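You operate a simulated robot arm through the tools that you are given. There is no shell and no other tool. Be economical: measure what you need, move in short steps, check, and stop when the job is done.

You run a simulated robot arm. Do the job below in one go: nothing can be reset, and whatever is moved stays where it is left.

## Task
The dirty basin water is scalding: cool it, let it out and rinse the basin.
Fine: heat knob to COLD, fill to the line, tap off; only then pull the plug and stand it on the basin cabinet; once empty, tap half on and off again; keep hands out of the hot water.

The check looks at the end state, three seconds after you hand in, the way a careful person would. Anything else that was tipped, shoved, dropped, spilled or broken makes it a failure.

## Robot
A 7-joint arm with a two-finger parallel gripper, fixed in place. Base frame: the origin is at the foot of the arm, x ahead of it, y to its left, z up; the work surface is at about z = 756. Units: mm, degrees, N and s.
With the tool pointing down near the work surface it reaches from about 200 to 740 mm from the base axis. Its first joint turns from -166.0 to 166.0 degrees. Payload 1.57 kg.
Tool frame: the origin (TCP) lies between the finger pads and is the grasp point; the fingertips stand 30 mm ahead of it; z points along the fingers, y is the line along which they close. Largest opening 110 mm; finger width 24, thickness 12; the body of the gripper, 48 by 112 mm, starts 78 mm behind the TCP.
Orientation is that of the tool frame in the base frame, as a unit quaternion [x, y, z, w]. With the fingers straight down and closing along the base's y, the tool's x points along the base's -x, its y along +y and its z along -z.

## Interface
- The arm moves only by the tool jog_arm. Its argument "commands" is a list of rows, each a list of 7 numbers: the opening, from 0 (shut) to 1 (fully open), then the shift along the tool's x, y, z in units of 30 mm (1.0 is 30 mm), then the turn, a rotation vector about the tool's x, y, z in units of 6 degrees (1.0 is 6 degrees). In form: [[jaw, dx, dy, dz, rx, ry, rz], ...]. A call has 1 to 20 rows; each row shifts and turns the commanded pose from where the row before left it, along the tool's axes as they then stand. A call with a number of a shift or a turn outside -1 to 1 is refused whole. Each row takes 0.2 s and may step no farther than 50 mm and 8.6 degrees from the row before; otherwise, or with a gripper value out of range, the whole call is refused. A pose out of reach is approached as far as the arm can. The call stops where the force on the tool passes 40 N (or 10 N more than at its start, if that is more) or the arm is blocked; 0.2 s more then pass. The fingers move at their own pace (about 45 mm/s each) and stop on an object; they squeeze with about 29 N. The grip force told is the motor's: it shows also when the fingers shut on nothing. Time passes only in rows, and 0.2 s behind the last, so rows that do not move let the fingers close. It gives the time, the measured TCP pose, the force on the tool (base axes), the opening and the grip force at its end, in the units of the frame above (readings bear some noise), and new pictures: "views" is both (left out), scene, wrist or none.
- Cameras (640 x 400 px; columns grow to the right, rows downward): "scene" is fixed at [203.5, 501.6, 1602.4]; the picture's right is [-0.67, -0.75, 0.00], its down [-0.58, 0.52, -0.63] and it looks along [0.47, -0.42, -0.78] (base axes); focal length 293 px, centre (320, 200). "wrist" rides on the gripper at [-36, 0, -80] in the tool frame; the picture's right is [0.00, -1.00, 0.00], its down [0.97, 0.00, -0.24] and it looks along [0.24, 0.00, 0.97] (tool axes); focal length 218 px, centre (320, 200). There is no depth. A picture from a camera that has moved, and an enlarged one, comes with that camera's place and axes in the base frame and with its lens. The place of the scene camera against the robot may be out by one fixed shift of up to 25 mm in any direction.
- slide_trunk(by): slides the trunk up (or, below 0, down) by that many mm; the arm rides with it, the base frame stays. It gives what a move gives, with no picture.
- enlarge(camera, box): a new picture of the part [left, top, right, bottom] of that camera's present view, enlarged. No time passes.
- hand_in(): hands the job in; it is judged then, once.

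Go step by step. Nothing tells you positions but the pictures and the camera data: compare them with the known pose of the tool, close in by small moves and look again before you grip or let go. The budget is 120 turns and 150 pictures, counting those below and the enlarged ones. Unless the task says otherwise, let go and move clear before handing in.

The tools are called after ">>>" by a JSON object that holds its "name" and its "arguments". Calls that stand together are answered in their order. jog_arm: Moves the arm, as the interface text tells. Its arguments: {"type":"object","properties":{"commands":{"type":"array"},"views":{"type":"string","enum":["both","scene","wrist","none"]}},"required":["commands"]} The other tools are called the same way: slide_trunk (by) slides the trunk up or down; enlarge (camera, box) takes an enlarged picture of a part of a camera's view; hand_in () hands the job in.

At the start:

```text
time: 0.0
tcp_pos: [499.7, -138.7, 1146.1]
tcp_rot: [-0.001, 1.0, 0.0, 0.0]
ft_force: [-0.1, 0.1, 0.2]
finger_gap: 109.7
grasp_force: 0.0
trunk travel left (down, up): [-500.0, 90.0]
```

scene: 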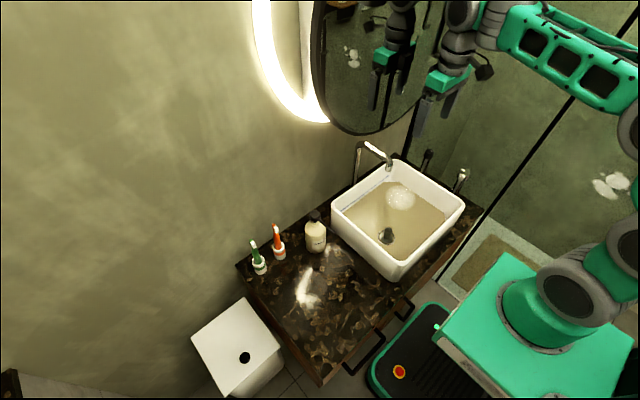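
wrist: 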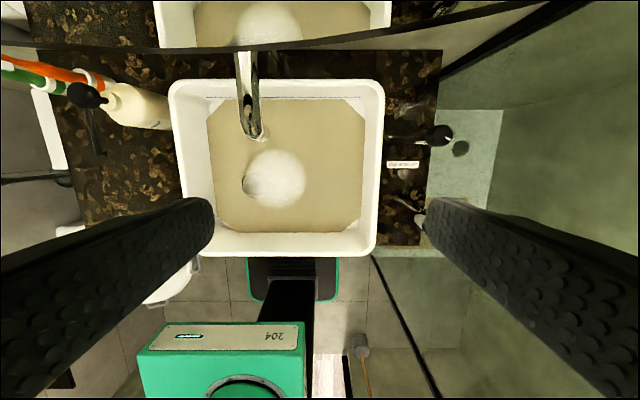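

I see a white basin with dirty water, a spout at the back, and controls on the right with a label. I'll enlarge both views to identify the knobs and plug.

>>> {"name": "enlarge", "arguments": {"camera": "scene", "box": [310, 130, 490, 290]}}

>>> {"name": "enlarge", "arguments": {"camera": "wrist", "box": [360, 100, 480, 260]}}

>>> {"name": "enlarge", "arguments": {"camera": "wrist", "box": [160, 70, 400, 260]}}

```text
2.50 times, centred on (400, 210) of scene
camera zoom: at [203.5, 501.6, 1602.4], right [-0.67, -0.75, 0.0], down [-0.58, 0.52, -0.63], along [0.47, -0.42, -0.78], focal length 732 px, centre (120, 175)
```

zoom: 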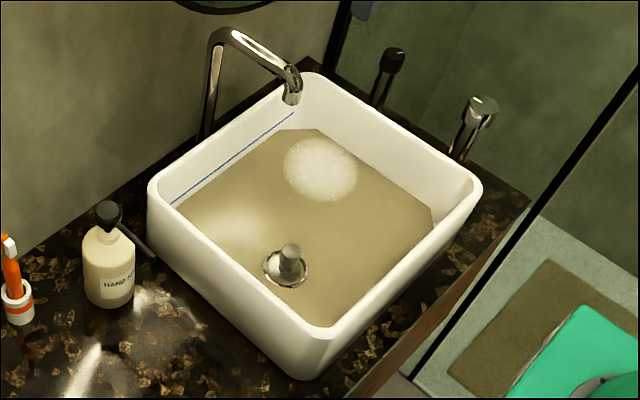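

```text
2.50 times, centred on (420, 180) of wrist
camera zoom: at [534.6, -137.0, 1225.4], right [0.0, -1.0, 0.0], down [-0.97, 0.0, 0.24], along [-0.24, 0.0, -0.97], focal length 546 px, centre (70, 250)
```

zoom: 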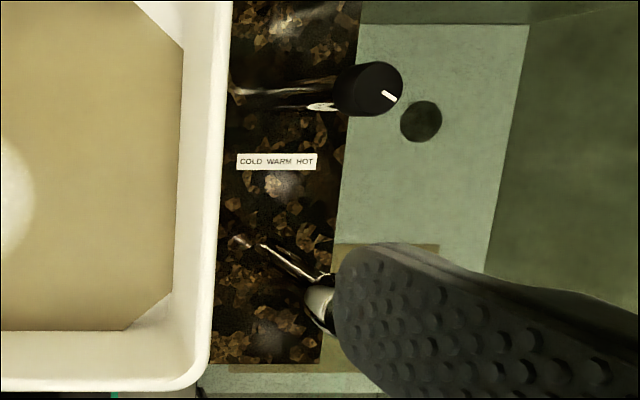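

```text
2.11 times, centred on (280, 165) of wrist
camera zoom: at [534.6, -137.0, 1225.4], right [0.0, -1.0, 0.0], down [-0.97, 0.0, 0.24], along [-0.24, 0.0, -0.97], focal length 460 px, centre (404, 274)
```

zoom: 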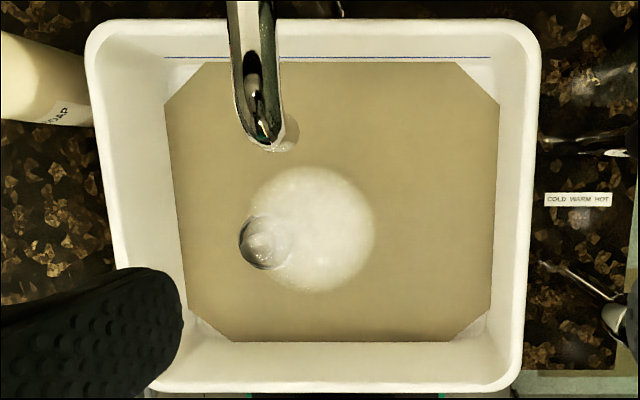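

The black knob (heat) and the chrome tap handle stand on the right strip beside the basin. I move over them for a clear look.

>>> {"name": "jog_arm", "arguments": {"commands": [[1, -0.5, -1, 0, 0, 0, 0], [1, -0.5, -1, 0, 0, 0, 0], [1, -0.5, -1, 0, 0, 0, 0], [1, 0, -1, 0, 0, 0, 0], [1, 0, -1, 0, 0, 0, 0], [1, 0, -1, 0, 0, 0, 0], [1, 0, 0, 0, 0, 0, 0]], "views": "wrist"}}

>>> {"name": "enlarge", "arguments": {"camera": "wrist", "box": [240, 80, 400, 240]}}

>>> {"name": "enlarge", "arguments": {"camera": "scene", "box": [410, 140, 490, 190]}}

```text
time: 0.7
tcp_pos: [520.2, -191.0, 1144.7]
tcp_rot: [0.002, 1.0, 0.003, -0.009]
ft_force: [-31.1, 21.2, 2.0]
finger_gap: 97.1
grasp_force: 0.1
trunk travel left (down, up): [-500.0, 90.0]
stopped in row 3: the force on the tool passed its limit (the readings are from after the stop); the commanded pose is now the measured one
camera wrist: at [557.1, -191.3, 1223.9], right [0.0, -1.0, -0.01], down [-0.97, 0.0, 0.26], along [-0.26, 0.01, -0.97], focal length 218 px, centre (320, 200)
```

wrist: 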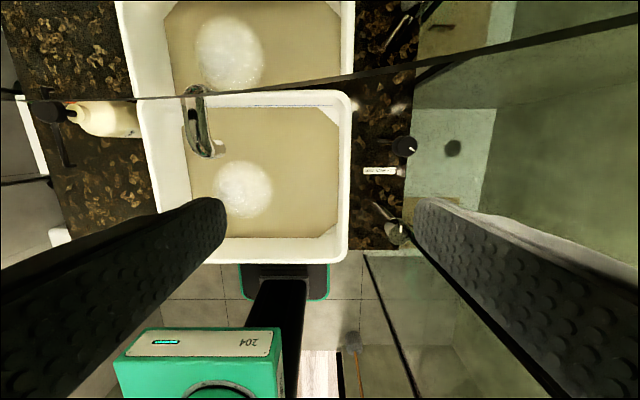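

```text
2.50 times, centred on (320, 160) of wrist
camera zoom: at [557.1, -191.3, 1223.9], right [0.0, -1.0, -0.01], down [-0.97, 0.0, 0.26], along [-0.26, 0.01, -0.97], focal length 546 px, centre (320, 300)
```

zoom: 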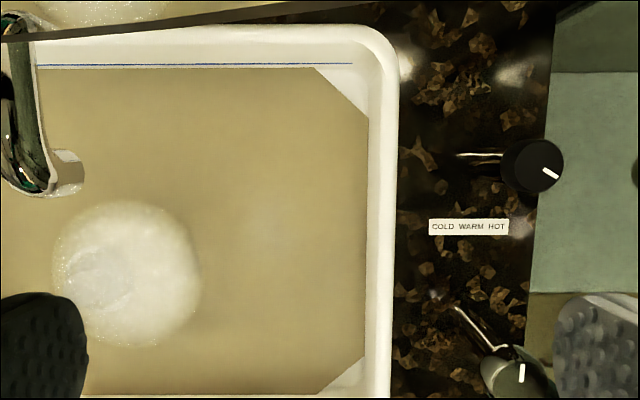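

```text
8.00 times, centred on (450, 165) of scene
camera zoom: at [203.5, 501.6, 1602.4], right [-0.67, -0.75, 0.0], down [-0.58, 0.52, -0.63], along [0.47, -0.42, -0.78], focal length 2343 px, centre (-720, 480)
```

zoom: 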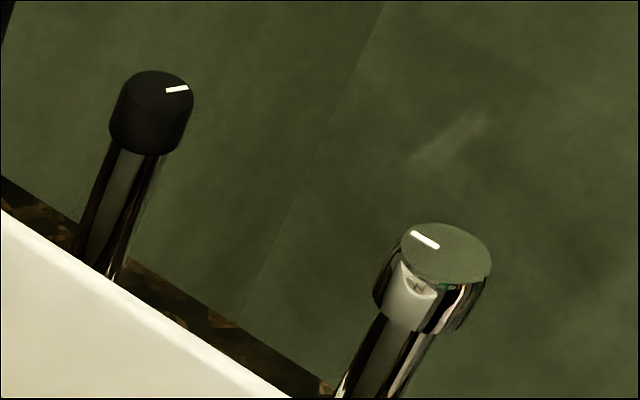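

Something was touched while moving forward-right; I look at the scene before backing off.

>>> {"name": "enlarge", "arguments": {"camera": "scene", "box": [300, 0, 620, 200]}}

```text
2.00 times, centred on (460, 100) of scene
camera zoom: at [203.5, 501.6, 1602.4], right [-0.67, -0.75, 0.0], down [-0.58, 0.52, -0.63], along [0.47, -0.42, -0.78], focal length 586 px, centre (40, 400)
```

zoom: 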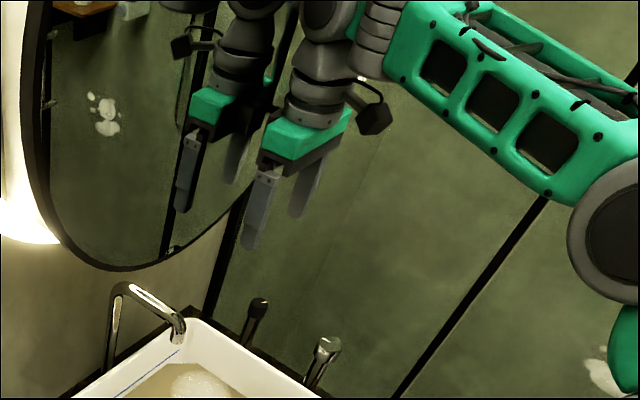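

The gripper seems to have touched the mirror (its plane is at about x≈575). I back off toward the robot, then lower below the mirror's bottom edge.

>>> {"name": "jog_arm", "arguments": {"commands": [[1, 0.5, 0.3, 0, 0, 0, 0], [1, 1, 0, 0, 0, 0, 0], [1, 0.5, 0, 1, 0, 0, 0], [1, 0, 0, 1, 0, 0, 0], [1, 0, -0.8, 1, 0, 0, 0], [1, 0, -0.8, 1, 0, 0, 0], [1, 0, 0, 0, 0, 0, 0]], "views": "both"}}

>>> {"name": "enlarge", "arguments": {"camera": "wrist", "box": [300, 80, 460, 280]}}

```text
time: 2.3
tcp_pos: [463.0, -233.0, 1025.9]
tcp_rot: [0.002, 1.0, 0.004, -0.009]
ft_force: [0.2, 0.1, 0.0]
finger_gap: 110.0
grasp_force: 0.1
trunk travel left (down, up): [-500.0, 90.0]
camera wrist: at [500.8, -233.8, 1103.5], right [0.0, -1.0, -0.01], down [-0.97, 0.0, 0.26], along [-0.26, 0.01, -0.97], focal length 218 px, centre (320, 200)
```

scene: 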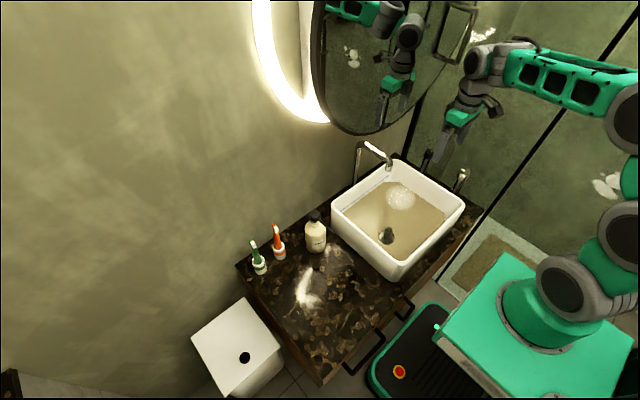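
wrist: 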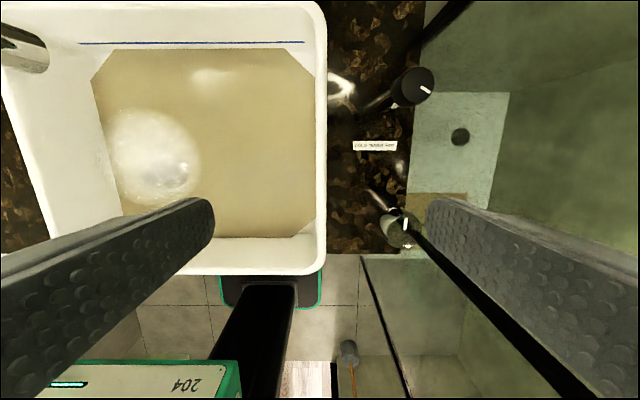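

```text
2.00 times, centred on (380, 180) of wrist
camera zoom: at [500.8, -233.8, 1103.5], right [0.0, -1.0, -0.01], down [-0.97, 0.0, 0.26], along [-0.26, 0.01, -0.97], focal length 436 px, centre (200, 240)
```

zoom: 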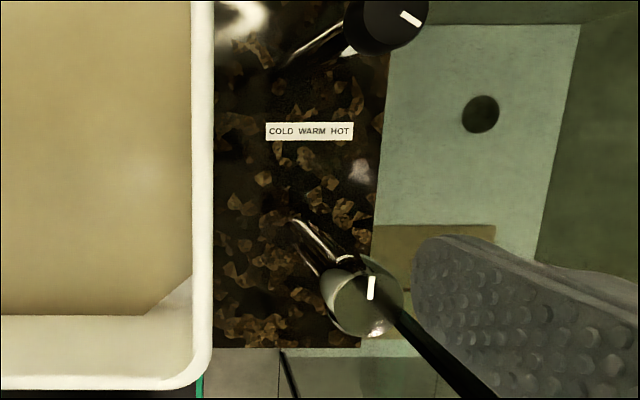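

Revised: the heat knob top is near (550,-318,884), the tap knob near (413,-318,884); the glass is well beyond. I hover over the heat knob and pre-rotate so I can turn it clockwise toward COLD.

>>> {"name": "jog_arm", "arguments": {"commands": [[0.8, 0, -0.5, 1, 0.08, -0.17, 0], [0.8, -0.7, -0.8, 1, 0, 0, 0], [0.7, -0.8, -0.8, 0, 0, 0, 0], [0.7, -0.7, -0.73, 0, 0, 0, 0], [0.7, -0.7, 0, 0, 0, 0, 0], [0.7, 0, 0, 0, 0, 0, 0]], "views": "both"}}

>>> {"name": "enlarge", "arguments": {"camera": "scene", "box": [390, 90, 490, 190]}}

```text
time: 3.7
tcp_pos: [550.3, -317.8, 961.0]
tcp_rot: [0.001, 1.0, -0.001, 0.0]
ft_force: [0.8, -0.3, -0.9]
finger_gap: 77.1
grasp_force: 0.1
trunk travel left (down, up): [-500.0, 90.0]
camera wrist: at [587.0, -317.7, 1042.0], right [0.0, -1.0, 0.0], down [-0.97, 0.0, 0.24], along [-0.24, 0.0, -0.97], focal length 218 px, centre (320, 200)
```

scene: 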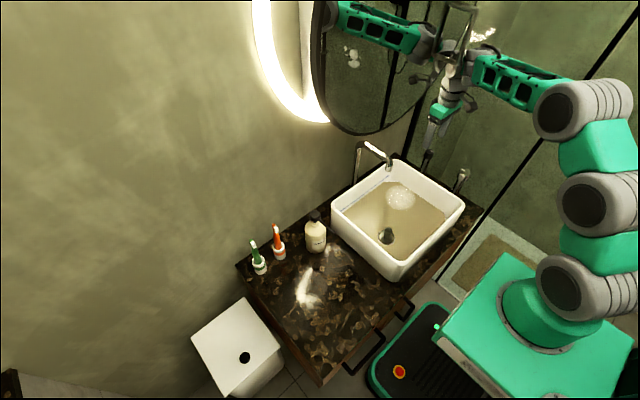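
wrist: 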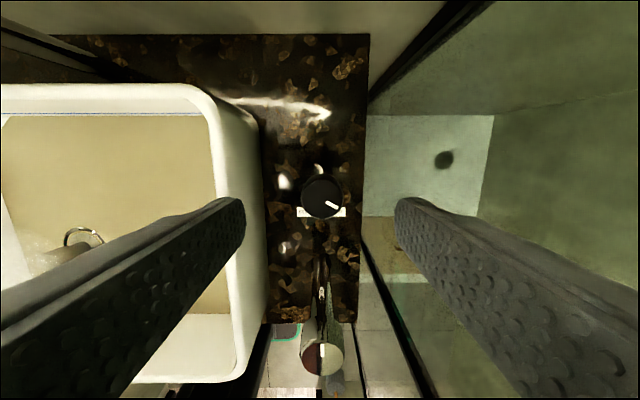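

```text
4.00 times, centred on (440, 140) of scene
camera zoom: at [203.5, 501.6, 1602.4], right [-0.67, -0.75, 0.0], down [-0.58, 0.52, -0.63], along [0.47, -0.42, -0.78], focal length 1172 px, centre (-160, 440)
```

zoom: 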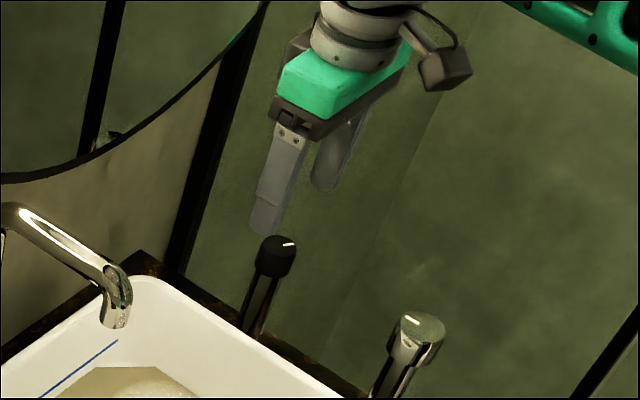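

Centred over the black knob; its pointer reads HOT (about 30° toward me from right). I pre-rotate −60° and look again.

>>> {"name": "jog_arm", "arguments": {"commands": [[0.6, -0.06, -0.06, 0, 0, 0, -1], [0.6, 0, 0, 0, 0, 0, -1], [0.6, 0, 0, 0, 0, 0, -1], [0.6, 0, 0, 0, 0, 0, -1], [0.6, 0, 0, 0, 0, 0, -1], [0.6, 0, 0, 0, 0, 0, -1], [0.6, 0, 0, 0, 0, 0, -1], [0.6, 0, 0, 0, 0, 0, -1], [0.6, 0, 0, 0, 0, 0, -1], [0.6, 0, 0, 0, 0, 0, -1], [0.6, 0, 0, 0.7, 0, 0, 0], [0.6, 0, 0, 0, 0, 0, 0]], "views": "both"}}

>>> {"name": "enlarge", "arguments": {"camera": "scene", "box": [390, 90, 490, 190]}}

```text
time: 6.3
tcp_pos: [552.2, -320.5, 941.2]
tcp_rot: [-0.499, 0.866, 0.0, -0.001]
ft_force: [0.4, 0.1, 0.6]
finger_gap: 66.0
grasp_force: 0.1
trunk travel left (down, up): [-500.0, 90.0]
camera wrist: at [570.0, -288.8, 1020.7], right [0.86, -0.5, 0.0], down [-0.49, -0.84, 0.24], along [-0.12, -0.21, -0.97], focal length 218 px, centre (320, 200)
```

scene: 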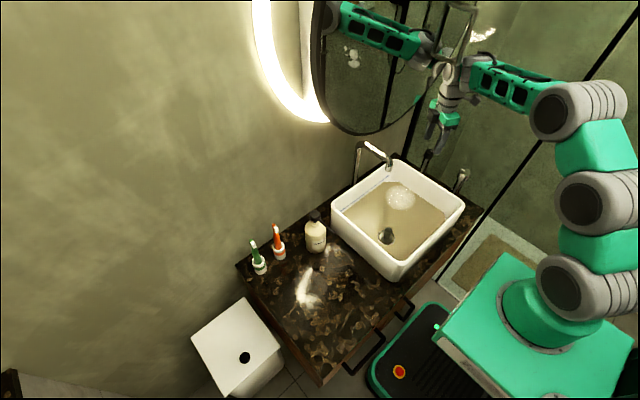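
wrist: 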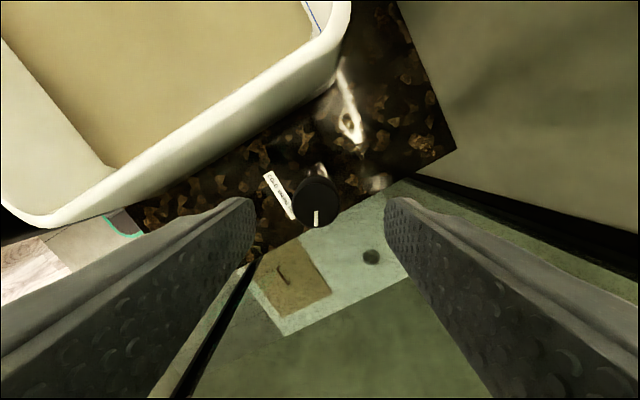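

```text
4.00 times, centred on (440, 140) of scene
camera zoom: at [203.5, 501.6, 1602.4], right [-0.67, -0.75, 0.0], down [-0.58, 0.52, -0.63], along [0.47, -0.42, -0.78], focal length 1172 px, centre (-160, 440)
```

zoom: 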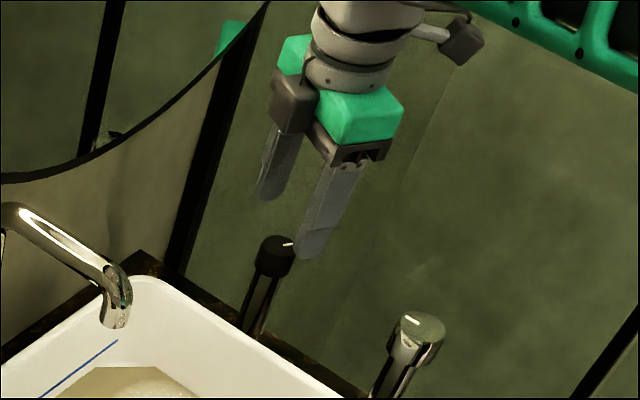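

Knob is centred between the fingers. Descend to it.

>>> {"name": "jog_arm", "arguments": {"commands": [[0.6, 0, 0, 0.7, 0, 0, 0], [0.6, 0, 0, 0.7, 0, 0, 0], [0.6, 0, 0, 0.5, 0, 0, 0], [0.6, 0, 0, 0, 0, 0, 0]], "views": "wrist"}}

>>> {"name": "enlarge", "arguments": {"camera": "scene", "box": [390, 110, 490, 190]}}

```text
time: 7.3
tcp_pos: [550.9, -320.2, 885.0]
tcp_rot: [-0.498, 0.867, -0.001, -0.001]
ft_force: [-0.3, 1.2, 0.3]
finger_gap: 66.3
grasp_force: 0.1
trunk travel left (down, up): [-500.0, 90.0]
camera wrist: at [569.6, -289.1, 964.6], right [0.86, -0.5, 0.0], down [-0.49, -0.84, 0.24], along [-0.12, -0.21, -0.97], focal length 218 px, centre (320, 200)
```

wrist: 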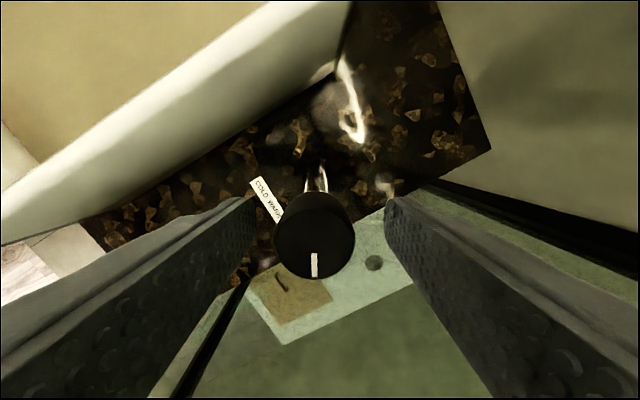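

```text
5.00 times, centred on (440, 150) of scene
camera zoom: at [203.5, 501.6, 1602.4], right [-0.67, -0.75, 0.0], down [-0.58, 0.52, -0.63], along [0.47, -0.42, -0.78], focal length 1464 px, centre (-280, 450)
```

zoom: 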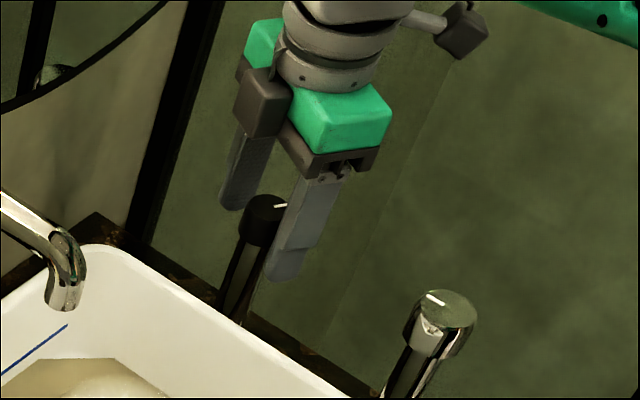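

Knob top is at about z 885, diameter ~31. Down 12 mm and close.

>>> {"name": "jog_arm", "arguments": {"commands": [[0.6, 0, 0, 0.4, 0, 0, 0], [0.4, 0, 0, 0, 0, 0, 0], [0.3, 0, 0, 0, 0, 0, 0], [0.2, 0, 0, 0, 0, 0, 0], [0.2, 0, 0, 0, 0, 0, 0], [0.2, 0, 0, 0, 0, 0, 0]], "views": "wrist"}}

```text
time: 8.7
tcp_pos: [550.8, -319.2, 871.2]
tcp_rot: [-0.499, 0.867, 0.001, -0.001]
ft_force: [-14.4, 8.7, 1.0]
finger_gap: 31.9
grasp_force: 35.8
trunk travel left (down, up): [-500.0, 90.0]
camera wrist: at [568.1, -287.7, 951.5], right [0.86, -0.5, 0.0], down [-0.49, -0.84, 0.24], along [-0.12, -0.21, -0.97], focal length 218 px, centre (320, 200)
```

wrist: 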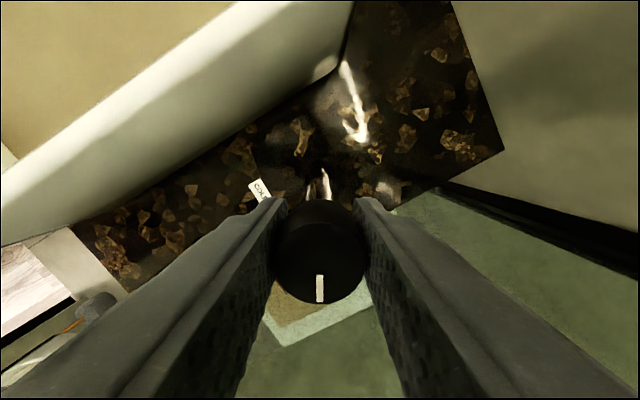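

Gripped at 31.9 mm. I ease the side force and turn clockwise 60° first.

>>> {"name": "jog_arm", "arguments": {"commands": [[0.2, 0, 0.04, 0, 0, 0, 0], [0.2, 0, 0, 0, 0, 0, 1], [0.2, 0, 0, 0, 0, 0, 1], [0.2, 0, 0, 0, 0, 0, 1], [0.2, 0, 0, 0, 0, 0, 1], [0.2, 0, 0, 0, 0, 0, 1], [0.2, 0, 0, 0, 0, 0, 1], [0.2, 0, 0, 0, 0, 0, 1], [0.2, 0, 0, 0, 0, 0, 1], [0.2, 0, 0, 0, 0, 0, 1], [0.2, 0, 0, 0, 0, 0, 1]], "views": "wrist"}}

```text
time: 11.1
tcp_pos: [552.0, -319.9, 873.8]
tcp_rot: [0.003, 1.0, -0.001, -0.001]
ft_force: [-0.7, 2.1, 1.3]
finger_gap: 32.1
grasp_force: 15.4
trunk travel left (down, up): [-500.0, 90.0]
camera wrist: at [586.6, -319.5, 952.9], right [0.0, -1.0, 0.0], down [-0.97, 0.0, 0.24], along [-0.24, 0.0, -0.97], focal length 218 px, centre (320, 200)
```

wrist: 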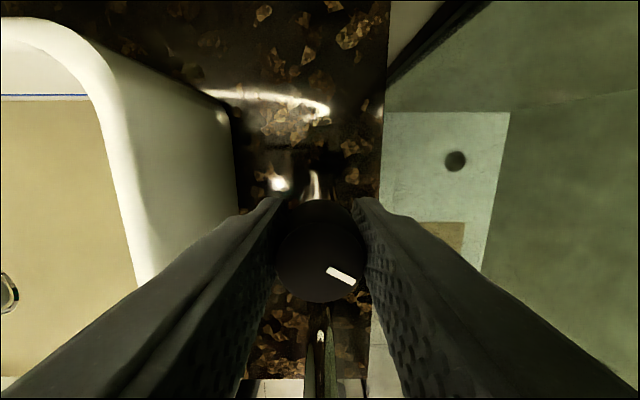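

The pointer stayed put while the fingers slipped: it is at its clockwise stop, so COLD is counter-clockwise (like a volume knob). I turn back 60° counter-clockwise with full squeeze.

>>> {"name": "jog_arm", "arguments": {"commands": [[0, 0, 0, 0, 0, 0, 0], [0, 0, 0, 0, 0, 0, 0], [0, 0, 0, 0, 0, 0, -1], [0, 0, 0, 0, 0, 0, -1], [0, 0, 0, 0, 0, 0, -1], [0, 0, 0, 0, 0, 0, -1], [0, 0, 0, 0, 0, 0, -1], [0, 0, 0, 0, 0, 0, -1], [0, 0, 0, 0, 0, 0, -1], [0, 0, 0, 0, 0, 0, -1], [0, 0, 0, 0, 0, 0, -1], [0, 0, 0, 0, 0, 0, -1]], "views": "wrist"}}

```text
time: 13.7
tcp_pos: [551.2, -318.4, 874.1]
tcp_rot: [-0.5, 0.866, 0.0, -0.002]
ft_force: [8.8, 2.3, 6.9]
finger_gap: 31.7
grasp_force: 40.0
trunk travel left (down, up): [-500.0, 90.0]
camera wrist: at [568.1, -287.1, 952.8], right [0.87, -0.5, 0.0], down [-0.49, -0.84, 0.24], along [-0.12, -0.21, -0.97], focal length 218 px, centre (320, 200)
```

wrist: 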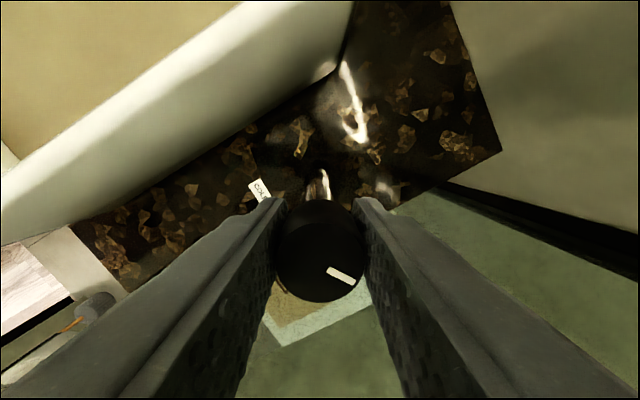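

The knob turned 60° with the tool. Continue counter-clockwise.

>>> {"name": "jog_arm", "arguments": {"commands": [[0, 0, 0, 0, 0, 0, -1], [0, 0, 0, 0, 0, 0, -1], [0, 0, 0, 0, 0, 0, -1], [0, 0, 0, 0, 0, 0, -1], [0, 0, 0, 0, 0, 0, -1], [0, 0, 0, 0, 0, 0, -1], [0, 0, 0, 0, 0, 0, -1], [0, 0, 0, 0, 0, 0, -1], [0, 0, 0, 0, 0, 0, -1], [0, 0, 0, 0, 0, 0, -1], [0, 0, 0, 0, 0, 0, 0]], "views": "wrist"}}

```text
time: 16.1
tcp_pos: [550.0, -319.3, 874.5]
tcp_rot: [0.866, -0.501, 0.001, 0.001]
ft_force: [-5.8, 9.0, 10.5]
finger_gap: 32.0
grasp_force: 40.4
trunk travel left (down, up): [-500.0, 90.0]
camera wrist: at [530.9, -287.1, 952.8], right [0.87, 0.5, 0.0], down [0.48, -0.84, 0.24], along [0.12, -0.21, -0.97], focal length 218 px, centre (320, 200)
```

wrist: 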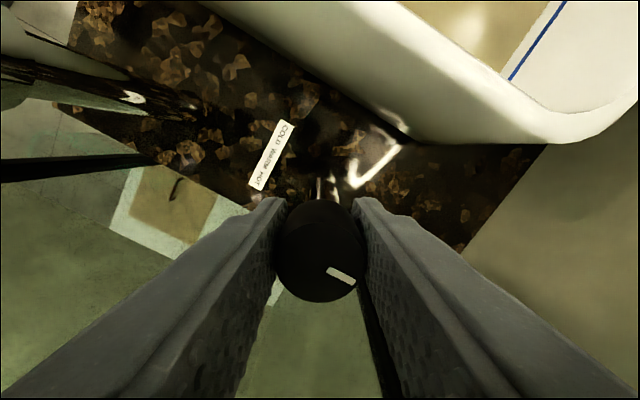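

Pointer now points straight away (WARM). Continue 60° more, then 60°.

>>> {"name": "jog_arm", "arguments": {"commands": [[0, 0, 0, 0, 0, 0, -1], [0, 0, 0, 0, 0, 0, -1], [0, 0, 0, 0, 0, 0, -1], [0, 0, 0, 0, 0, 0, -1], [0, 0, 0, 0, 0, 0, -1], [0, 0, 0, 0, 0, 0, -1], [0, 0, 0, 0, 0, 0, -1], [0, 0, 0, 0, 0, 0, -1], [0, 0, 0, 0, 0, 0, -1], [0, 0, 0, 0, 0, 0, -1], [0, 0, 0, 0, 0, 0, 0]], "views": "wrist"}}

```text
time: 18.5
tcp_pos: [549.6, -320.5, 872.4]
tcp_rot: [0.933, -0.36, 0.001, 0.001]
ft_force: [-0.3, -8.7, 4.6]
finger_gap: 31.0
grasp_force: 40.0
out of reach, approached as far as the arm can: row 4, 5, 6, 7, 8, 9, 10
trunk travel left (down, up): [-500.0, 90.0]
camera wrist: at [523.0, -295.5, 952.5], right [0.67, 0.74, 0.0], down [0.72, -0.65, 0.24], along [0.18, -0.16, -0.97], focal length 218 px, centre (320, 200)
```

wrist: 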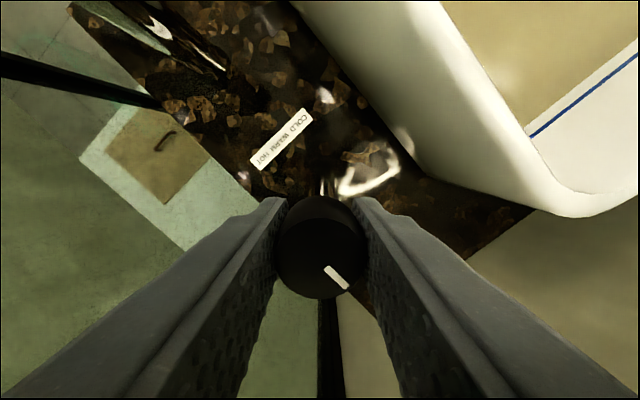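

The pointer stopped following at straight-ahead (+x), 120° from HOT, just where the wrist also ran out of turn. I release, rotate back, and test whether this is truly the stop.

>>> {"name": "jog_arm", "arguments": {"commands": [[0.3, 0, 0, 0, 0, 0, 0], [0.6, 0, 0, 0, 0, 0, 0], [0.6, 0, 0, 0, 0, 0, 1], [0.6, 0, 0, 0, 0, 0, 1], [0.6, 0, 0, 0, 0, 0, 1], [0.6, 0, 0, 0, 0, 0, 1], [0.6, 0, 0, 0, 0, 0, 1], [0.6, 0, 0, 0, 0, 0, 1], [0.6, 0, 0, 0, 0, 0, 1], [0.6, 0, 0, 0, 0, 0, 1], [0.6, 0, 0, 0, 0, 0, 1], [0.6, 0, 0, 0, 0, 0, 1], [0.6, 0, 0, 0, 0, 0, 1], [0.6, 0, 0, 0, 0, 0, 1], [0.6, 0, 0, 0, 0, 0, 1], [0.6, 0, 0, 0, 0, 0, 1], [0.6, 0, 0, 0, 0, 0, 0]], "views": "wrist"}}

```text
time: 22.1
tcp_pos: [552.0, -319.0, 873.7]
tcp_rot: [-0.453, 0.892, -0.001, 0.0]
ft_force: [-0.5, 0.6, -0.8]
finger_gap: 65.9
grasp_force: 0.2
trunk travel left (down, up): [-500.0, 90.0]
camera wrist: at [571.3, -289.8, 952.0], right [0.81, -0.59, 0.0], down [-0.57, -0.78, 0.24], along [-0.14, -0.19, -0.97], focal length 218 px, centre (320, 200)
```

wrist: 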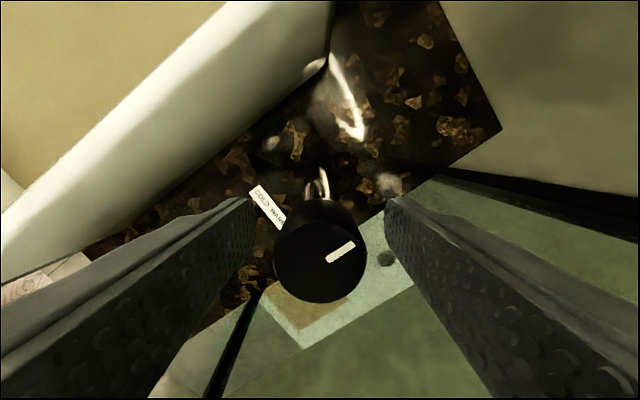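

Pointer at +x. Regrip and try 36° further counter-clockwise.

>>> {"name": "jog_arm", "arguments": {"commands": [[0, 0, 0, 0, 0, 0, 0], [0, 0, 0, 0, 0, 0, 0], [0, 0, 0, 0, 0, 0, 0], [0, 0, 0, 0, 0, 0, 0], [0, 0, 0, 0, 0, 0, 0], [0, 0, 0, 0, 0, 0, -1], [0, 0, 0, 0, 0, 0, -1], [0, 0, 0, 0, 0, 0, -1], [0, 0, 0, 0, 0, 0, -1], [0, 0, 0, 0, 0, 0, -1], [0, 0, 0, 0, 0, 0, -1], [0, 0, 0, 0, 0, 0, 0]], "views": "wrist"}}

```text
time: 24.7
tcp_pos: [550.2, -319.3, 873.4]
tcp_rot: [0.707, -0.707, 0.0, 0.001]
ft_force: [-7.4, 2.3, -3.9]
finger_gap: 32.0
grasp_force: 40.1
trunk travel left (down, up): [-500.0, 90.0]
camera wrist: at [549.6, -283.0, 952.1], right [1.0, 0.0, 0.0], down [0.0, -0.97, 0.24], along [0.0, -0.24, -0.97], focal length 218 px, centre (320, 200)
```

wrist: 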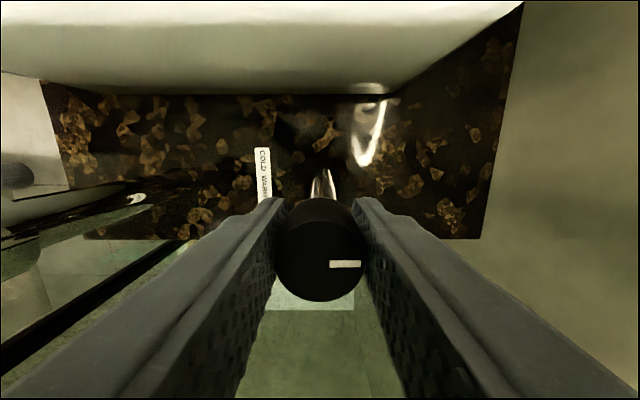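

Confirmed: the stop at +x is COLD. Release, rise, and hover over the tap handle.

>>> {"name": "jog_arm", "arguments": {"commands": [[0.3, 0, 0, 0, 0, 0, 0], [0.6, 0, 0, 0, 0, 0, 0], [0.6, 0, 0, -0.9, 0, 0, 0], [0.6, 0, 0, -0.9, 0, 0, 0], [0.6, 0, 0.5, -0.9, 0, 0, 0], [0.6, 0, 1, 0, 0, 0, 0], [0.6, 0, 1, 0, 0, 0, 0], [0.6, 0, 1, 0, 0, 0, 0], [0.6, 0, 1, 0, 0, 0, 0], [0.6, 0, 0, 0, 0, 0, 0]], "views": "both"}}

>>> {"name": "enlarge", "arguments": {"camera": "scene", "box": [310, 130, 490, 290]}}

```text
time: 26.9
tcp_pos: [415.6, -319.2, 955.5]
tcp_rot: [-0.706, 0.708, -0.001, 0.0]
ft_force: [-1.6, 0.2, 0.3]
finger_gap: 66.1
grasp_force: 0.1
trunk travel left (down, up): [-500.0, 90.0]
camera wrist: at [414.7, -282.5, 1033.7], right [1.0, 0.0, 0.0], down [0.0, -0.97, 0.24], along [0.0, -0.24, -0.97], focal length 218 px, centre (320, 200)
```

scene: 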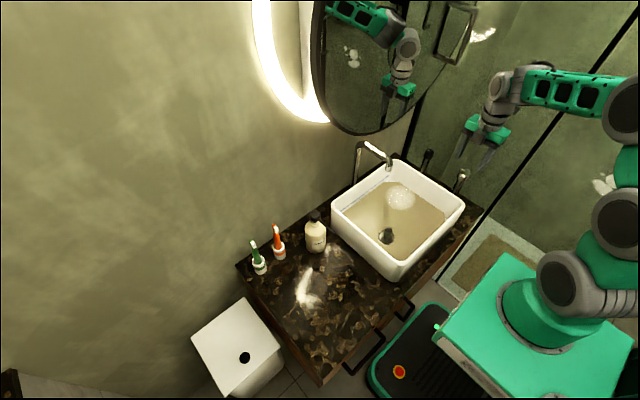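
wrist: 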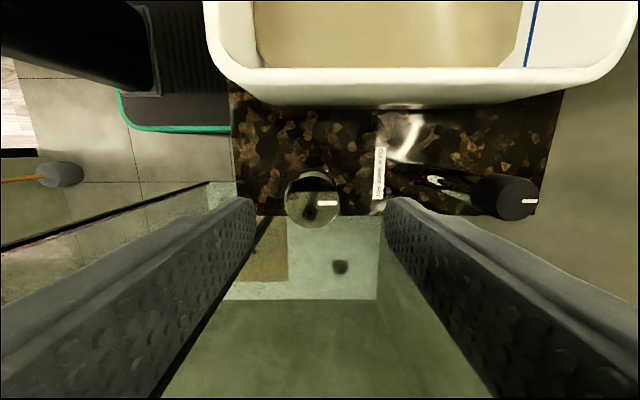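

```text
2.50 times, centred on (400, 210) of scene
camera zoom: at [203.5, 501.6, 1602.4], right [-0.67, -0.75, 0.0], down [-0.58, 0.52, -0.63], along [0.47, -0.42, -0.78], focal length 732 px, centre (120, 175)
```

zoom: 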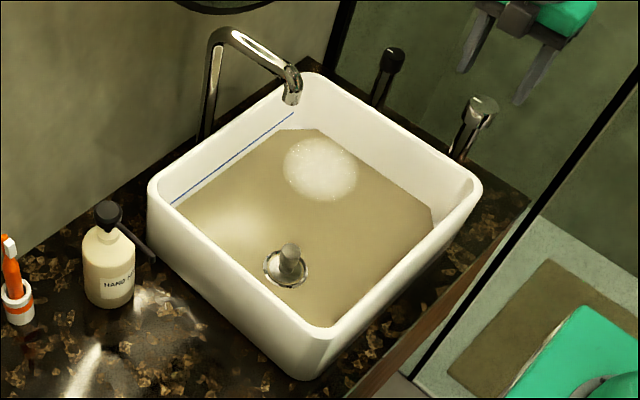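

The heat pointer stays at +x. Tap handle centre is near (410.5,-321); I descend partway and check.

>>> {"name": "jog_arm", "arguments": {"commands": [[0.6, 0.05, 0.17, 0.5, 0, 0, 0], [0.6, 0, 0, 0.5, 0, 0, 0], [0.6, 0, 0, 0.6, 0, 0, 0], [0.6, 0, 0, 0, 0, 0, 0]], "views": "wrist"}}

>>> {"name": "enlarge", "arguments": {"camera": "scene", "box": [410, 110, 510, 190]}}

```text
time: 27.9
tcp_pos: [409.4, -321.6, 905.4]
tcp_rot: [-0.706, 0.708, 0.0, -0.001]
ft_force: [0.5, -0.2, -1.0]
finger_gap: 65.9
grasp_force: 0.1
trunk travel left (down, up): [-500.0, 90.0]
camera wrist: at [409.0, -284.4, 985.0], right [1.0, 0.0, 0.0], down [0.0, -0.97, 0.24], along [0.0, -0.24, -0.97], focal length 218 px, centre (320, 200)
```

wrist: 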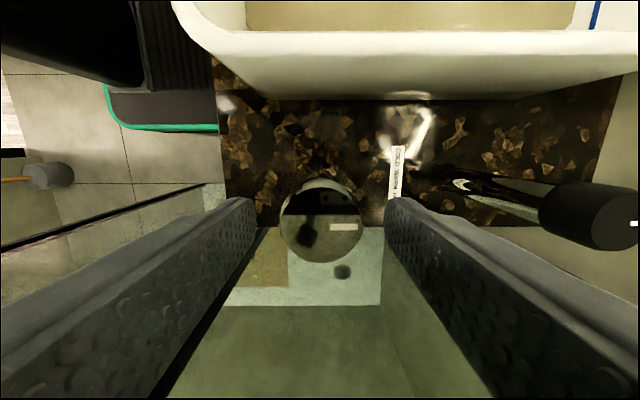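

```text
5.00 times, centred on (460, 150) of scene
camera zoom: at [203.5, 501.6, 1602.4], right [-0.67, -0.75, 0.0], down [-0.58, 0.52, -0.63], along [0.47, -0.42, -0.78], focal length 1464 px, centre (-380, 450)
```

zoom: 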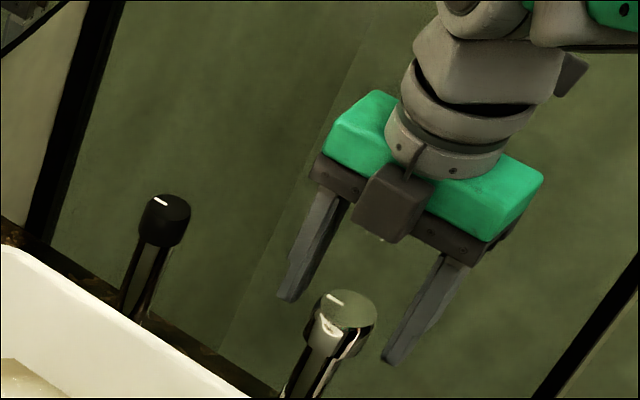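

Handle top is at z≈888, centre (409.5,-319), diameter ~37. Descend and grip, then turn clockwise 30° and watch.

>>> {"name": "jog_arm", "arguments": {"commands": [[0.6, -0.08, 0, 0.5, 0, 0, 0], [0.6, 0, 0, 0.5, 0, 0, 0], [0, 0, 0, 0, 0, 0, 0], [0, 0, 0, 0, 0, 0, 0], [0, 0, 0, 0, 0, 0, 0], [0, 0, 0, 0, 0, 0, 0], [0, 0, 0, 0, 0, 0, 0]], "views": "wrist"}}

>>> {"name": "jog_arm", "arguments": {"commands": [[0, 0, 0, 0, 0, 0, 1], [0, 0, 0, 0, 0, 0, 1], [0, 0, 0, 0, 0, 0, 1], [0, 0, 0, 0, 0, 0, 1], [0, 0, 0, 0, 0, 0, 1]], "views": "both"}}

>>> {"name": "enlarge", "arguments": {"camera": "scene", "box": [310, 130, 490, 290]}}

```text
time: 29.5
tcp_pos: [409.4, -317.1, 876.7]
tcp_rot: [-0.706, 0.708, 0.0, -0.001]
ft_force: [-2.2, 1.0, -1.4]
finger_gap: 39.6
grasp_force: 45.4
trunk travel left (down, up): [-500.0, 90.0]
camera wrist: at [409.6, -281.3, 955.5], right [1.0, 0.0, 0.0], down [0.0, -0.97, 0.24], along [0.0, -0.24, -0.97], focal length 218 px, centre (320, 200)
```

wrist: 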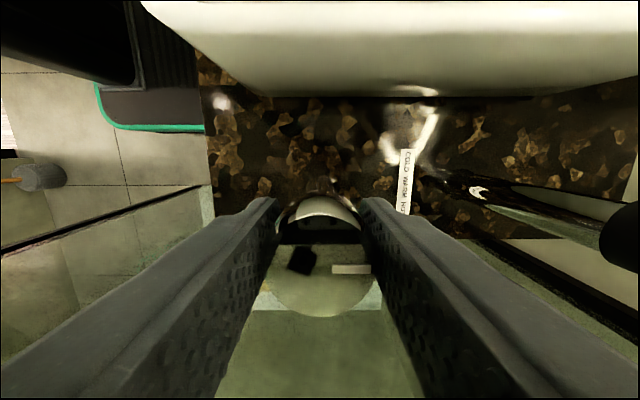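

```text
time: 30.7
tcp_pos: [410.0, -317.6, 876.8]
tcp_rot: [-0.498, 0.867, 0.0, -0.001]
ft_force: [0.0, 0.0, 1.3]
finger_gap: 40.1
grasp_force: 45.5
trunk travel left (down, up): [-500.0, 90.0]
camera wrist: at [428.7, -286.5, 955.6], right [0.86, -0.5, 0.0], down [-0.49, -0.84, 0.24], along [-0.12, -0.21, -0.97], focal length 218 px, centre (320, 200)
```

scene: 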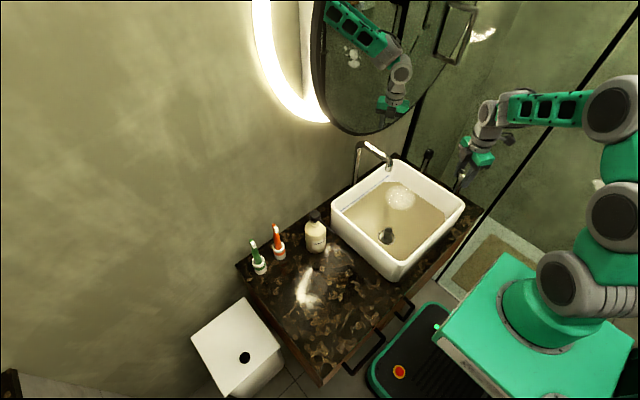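
wrist: 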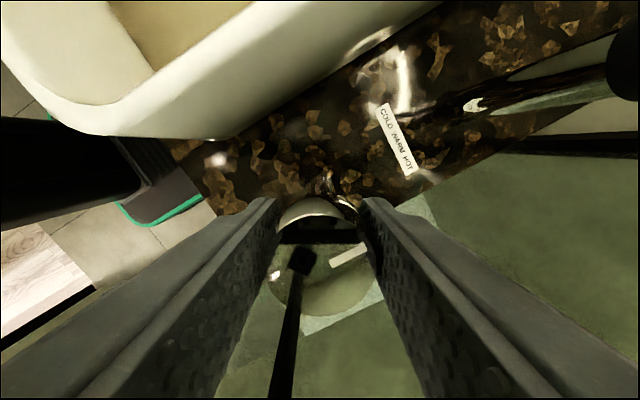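

```text
2.50 times, centred on (400, 210) of scene
camera zoom: at [203.5, 501.6, 1602.4], right [-0.67, -0.75, 0.0], down [-0.58, 0.52, -0.63], along [0.47, -0.42, -0.78], focal length 732 px, centre (120, 175)
```

zoom: 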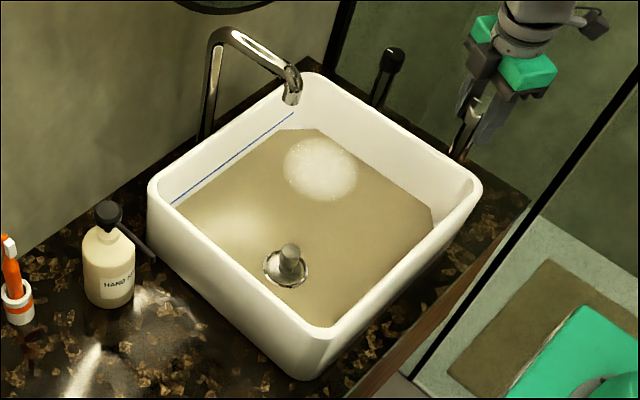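

The handle slipped with no flow: it opens the other way. I release, rotate to yaw 0, and regrip to turn counter-clockwise.

>>> {"name": "jog_arm", "arguments": {"commands": [[0.5, 0, 0, 0, 0, 0, 0], [0.6, 0, 0, 0, 0, 0, 0], [0.6, 0, 0, 0, 0, 0, 1], [0.6, 0, 0, 0, 0, 0, 1], [0.6, 0, 0, 0, 0, 0, 1], [0.6, 0, 0, 0, 0, 0, 1], [0.6, 0, 0, 0, 0, 0, 1], [0.6, 0, 0, 0, 0, 0, 1], [0, 0, 0, 0, 0, 0, 0], [0, 0, 0, 0, 0, 0, 0], [0, 0, 0, 0, 0, 0, 0], [0, 0, 0, 0, 0, 0, 0], [0, 0, 0, 0, 0, 0, 0], [0, 0, 0, 0, 0, 0, -1], [0, 0, 0, 0, 0, 0, -1], [0, 0, 0, 0, 0, 0, -1], [0, 0, 0, 0, 0, 0, -1]], "views": "both"}}

>>> {"name": "enlarge", "arguments": {"camera": "scene", "box": [310, 130, 490, 290]}}

```text
time: 34.3
tcp_pos: [410.2, -318.9, 876.2]
tcp_rot: [-0.407, 0.913, -0.001, 0.001]
ft_force: [6.8, -9.2, 4.0]
finger_gap: 39.4
grasp_force: 44.5
trunk travel left (down, up): [-500.0, 90.0]
camera wrist: at [434.4, -291.6, 955.6], right [0.74, -0.67, 0.0], down [-0.65, -0.72, 0.24], along [-0.16, -0.18, -0.97], focal length 218 px, centre (320, 200)
```

scene: 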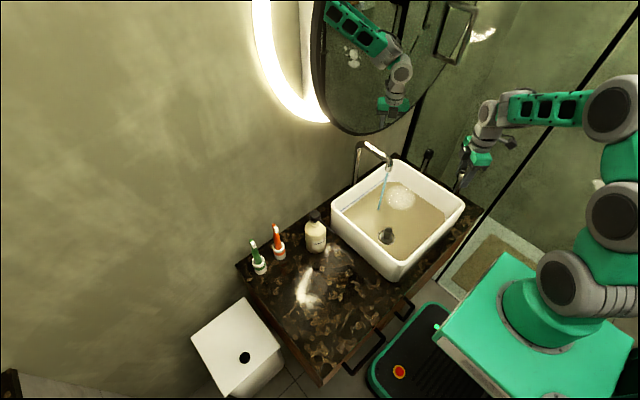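
wrist: 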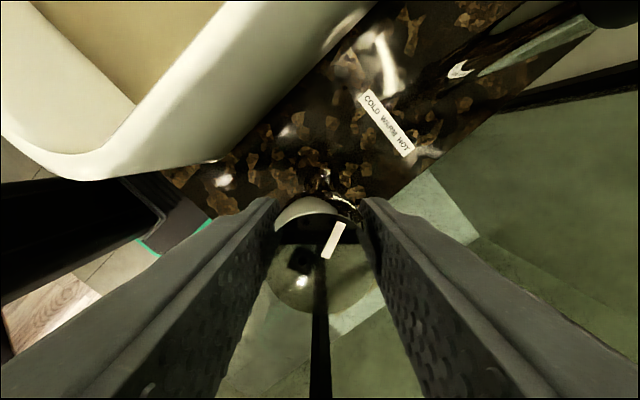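

```text
2.50 times, centred on (400, 210) of scene
camera zoom: at [203.5, 501.6, 1602.4], right [-0.67, -0.75, 0.0], down [-0.58, 0.52, -0.63], along [0.47, -0.42, -0.78], focal length 732 px, centre (120, 175)
```

zoom: 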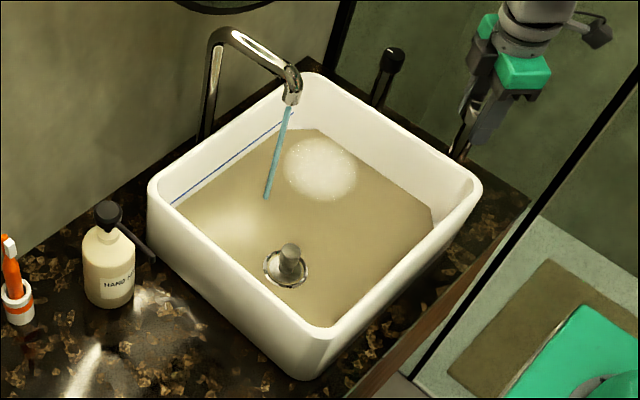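

Cold (blue) water flows at about 24° open. Wait a few seconds and watch the level against the blue line.

>>> {"name": "jog_arm", "arguments": {"commands": [[0, 0, 0, 0, 0, 0, 0], [0, 0, 0, 0, 0, 0, 0], [0, 0, 0, 0, 0, 0, 0], [0, 0, 0, 0, 0, 0, 0], [0, 0, 0, 0, 0, 0, 0], [0, 0, 0, 0, 0, 0, 0], [0, 0, 0, 0, 0, 0, 0], [0, 0, 0, 0, 0, 0, 0], [0, 0, 0, 0, 0, 0, 0], [0, 0, 0, 0, 0, 0, 0]], "views": "none"}}

>>> {"name": "enlarge", "arguments": {"camera": "scene", "box": [330, 150, 470, 270]}}

```text
time: 36.5
tcp_pos: [409.9, -319.8, 877.3]
tcp_rot: [-0.405, 0.914, -0.001, 0.0]
ft_force: [10.3, -8.8, 11.3]
finger_gap: 39.6
grasp_force: 44.8
trunk travel left (down, up): [-500.0, 90.0]
```

```text
3.33 times, centred on (400, 210) of scene
camera zoom: at [203.5, 501.6, 1602.4], right [-0.67, -0.75, 0.0], down [-0.58, 0.52, -0.63], along [0.47, -0.42, -0.78], focal length 976 px, centre (53, 167)
```

zoom: 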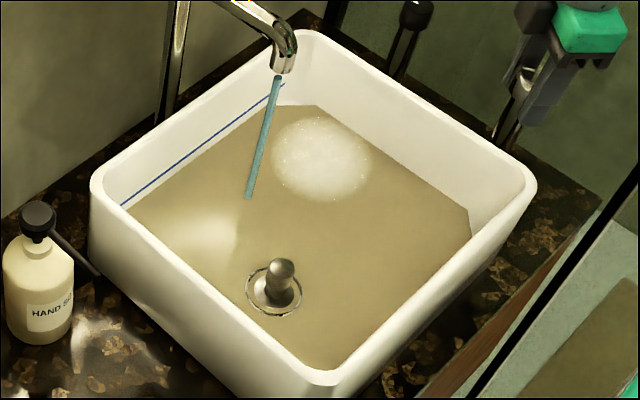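

>>> {"name": "jog_arm", "arguments": {"commands": [[0, 0, 0, 0, 0, 0, 0], [0, 0, 0, 0, 0, 0, 0], [0, 0, 0, 0, 0, 0, 0], [0, 0, 0, 0, 0, 0, 0], [0, 0, 0, 0, 0, 0, 0], [0, 0, 0, 0, 0, 0, 0], [0, 0, 0, 0, 0, 0, 0], [0, 0, 0, 0, 0, 0, 0], [0, 0, 0, 0, 0, 0, 0], [0, 0, 0, 0, 0, 0, 0], [0, 0, 0, 0, 0, 0, 0], [0, 0, 0, 0, 0, 0, 0], [0, 0, 0, 0, 0, 0, 0], [0, 0, 0, 0, 0, 0, 0], [0, 0, 0, 0, 0, 0, 0], [0, 0, 0, 0, 0, 0, 0], [0, 0, 0, 0, 0, 0, 0], [0, 0, 0, 0, 0, 0, 0], [0, 0, 0, 0, 0, 0, 0], [0, 0, 0, 0, 0, 0, 0]], "views": "none"}}

>>> {"name": "enlarge", "arguments": {"camera": "scene", "box": [330, 150, 470, 270]}}

```text
time: 40.7
tcp_pos: [412.3, -318.7, 876.2]
tcp_rot: [-0.405, 0.914, -0.001, -0.001]
ft_force: [13.1, -8.7, 16.8]
finger_gap: 39.5
grasp_force: 44.8
trunk travel left (down, up): [-500.0, 90.0]
```

```text
3.33 times, centred on (400, 210) of scene
camera zoom: at [203.5, 501.6, 1602.4], right [-0.67, -0.75, 0.0], down [-0.58, 0.52, -0.63], along [0.47, -0.42, -0.78], focal length 976 px, centre (53, 167)
```

zoom: 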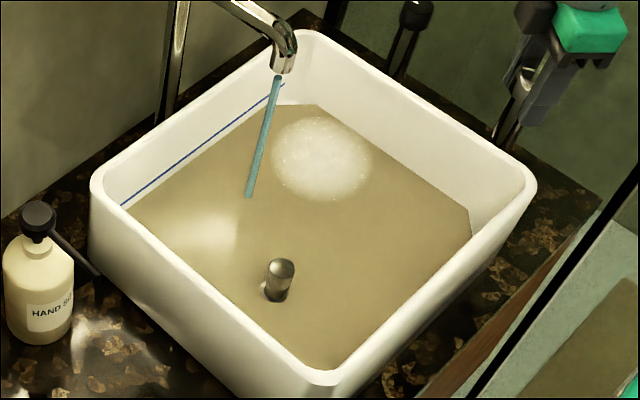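

The level rises slowly. I open ~24° more and wait.

>>> {"name": "jog_arm", "arguments": {"commands": [[0, 0, 0, -0.04, 0, 0, -1], [0, 0, 0, 0, 0, 0, -1], [0, 0, 0, 0, 0, 0, -1], [0, 0, 0, 0, 0, 0, -1], [0, 0, 0, 0, 0, 0, 0], [0, 0, 0, 0, 0, 0, 0], [0, 0, 0, 0, 0, 0, 0], [0, 0, 0, 0, 0, 0, 0], [0, 0, 0, 0, 0, 0, 0], [0, 0, 0, 0, 0, 0, 0], [0, 0, 0, 0, 0, 0, 0], [0, 0, 0, 0, 0, 0, 0], [0, 0, 0, 0, 0, 0, 0], [0, 0, 0, 0, 0, 0, 0], [0, 0, 0, 0, 0, 0, 0], [0, 0, 0, 0, 0, 0, 0], [0, 0, 0, 0, 0, 0, 0], [0, 0, 0, 0, 0, 0, 0]], "views": "wrist"}}

>>> {"name": "enlarge", "arguments": {"camera": "scene", "box": [330, 150, 470, 270]}}

```text
time: 44.5
tcp_pos: [410.3, -318.4, 876.6]
tcp_rot: [-0.586, 0.81, 0.002, -0.001]
ft_force: [5.7, -0.4, -17.2]
finger_gap: 39.6
grasp_force: 45.2
trunk travel left (down, up): [-500.0, 90.0]
camera wrist: at [421.3, -284.0, 955.6], right [0.95, -0.31, 0.0], down [-0.3, -0.92, 0.24], along [-0.08, -0.23, -0.97], focal length 218 px, centre (320, 200)
```

wrist: 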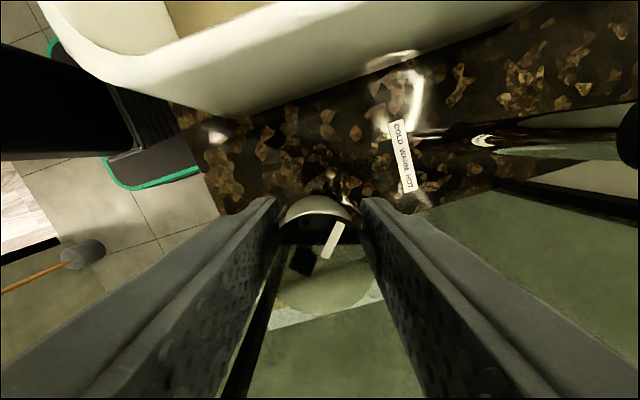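

```text
3.33 times, centred on (400, 210) of scene
camera zoom: at [203.5, 501.6, 1602.4], right [-0.67, -0.75, 0.0], down [-0.58, 0.52, -0.63], along [0.47, -0.42, -0.78], focal length 976 px, centre (53, 167)
```

zoom: 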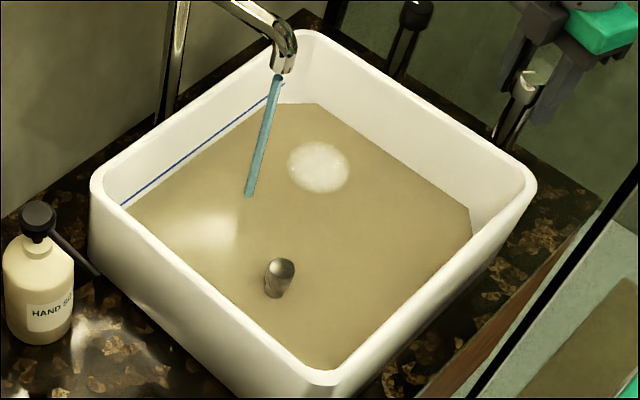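

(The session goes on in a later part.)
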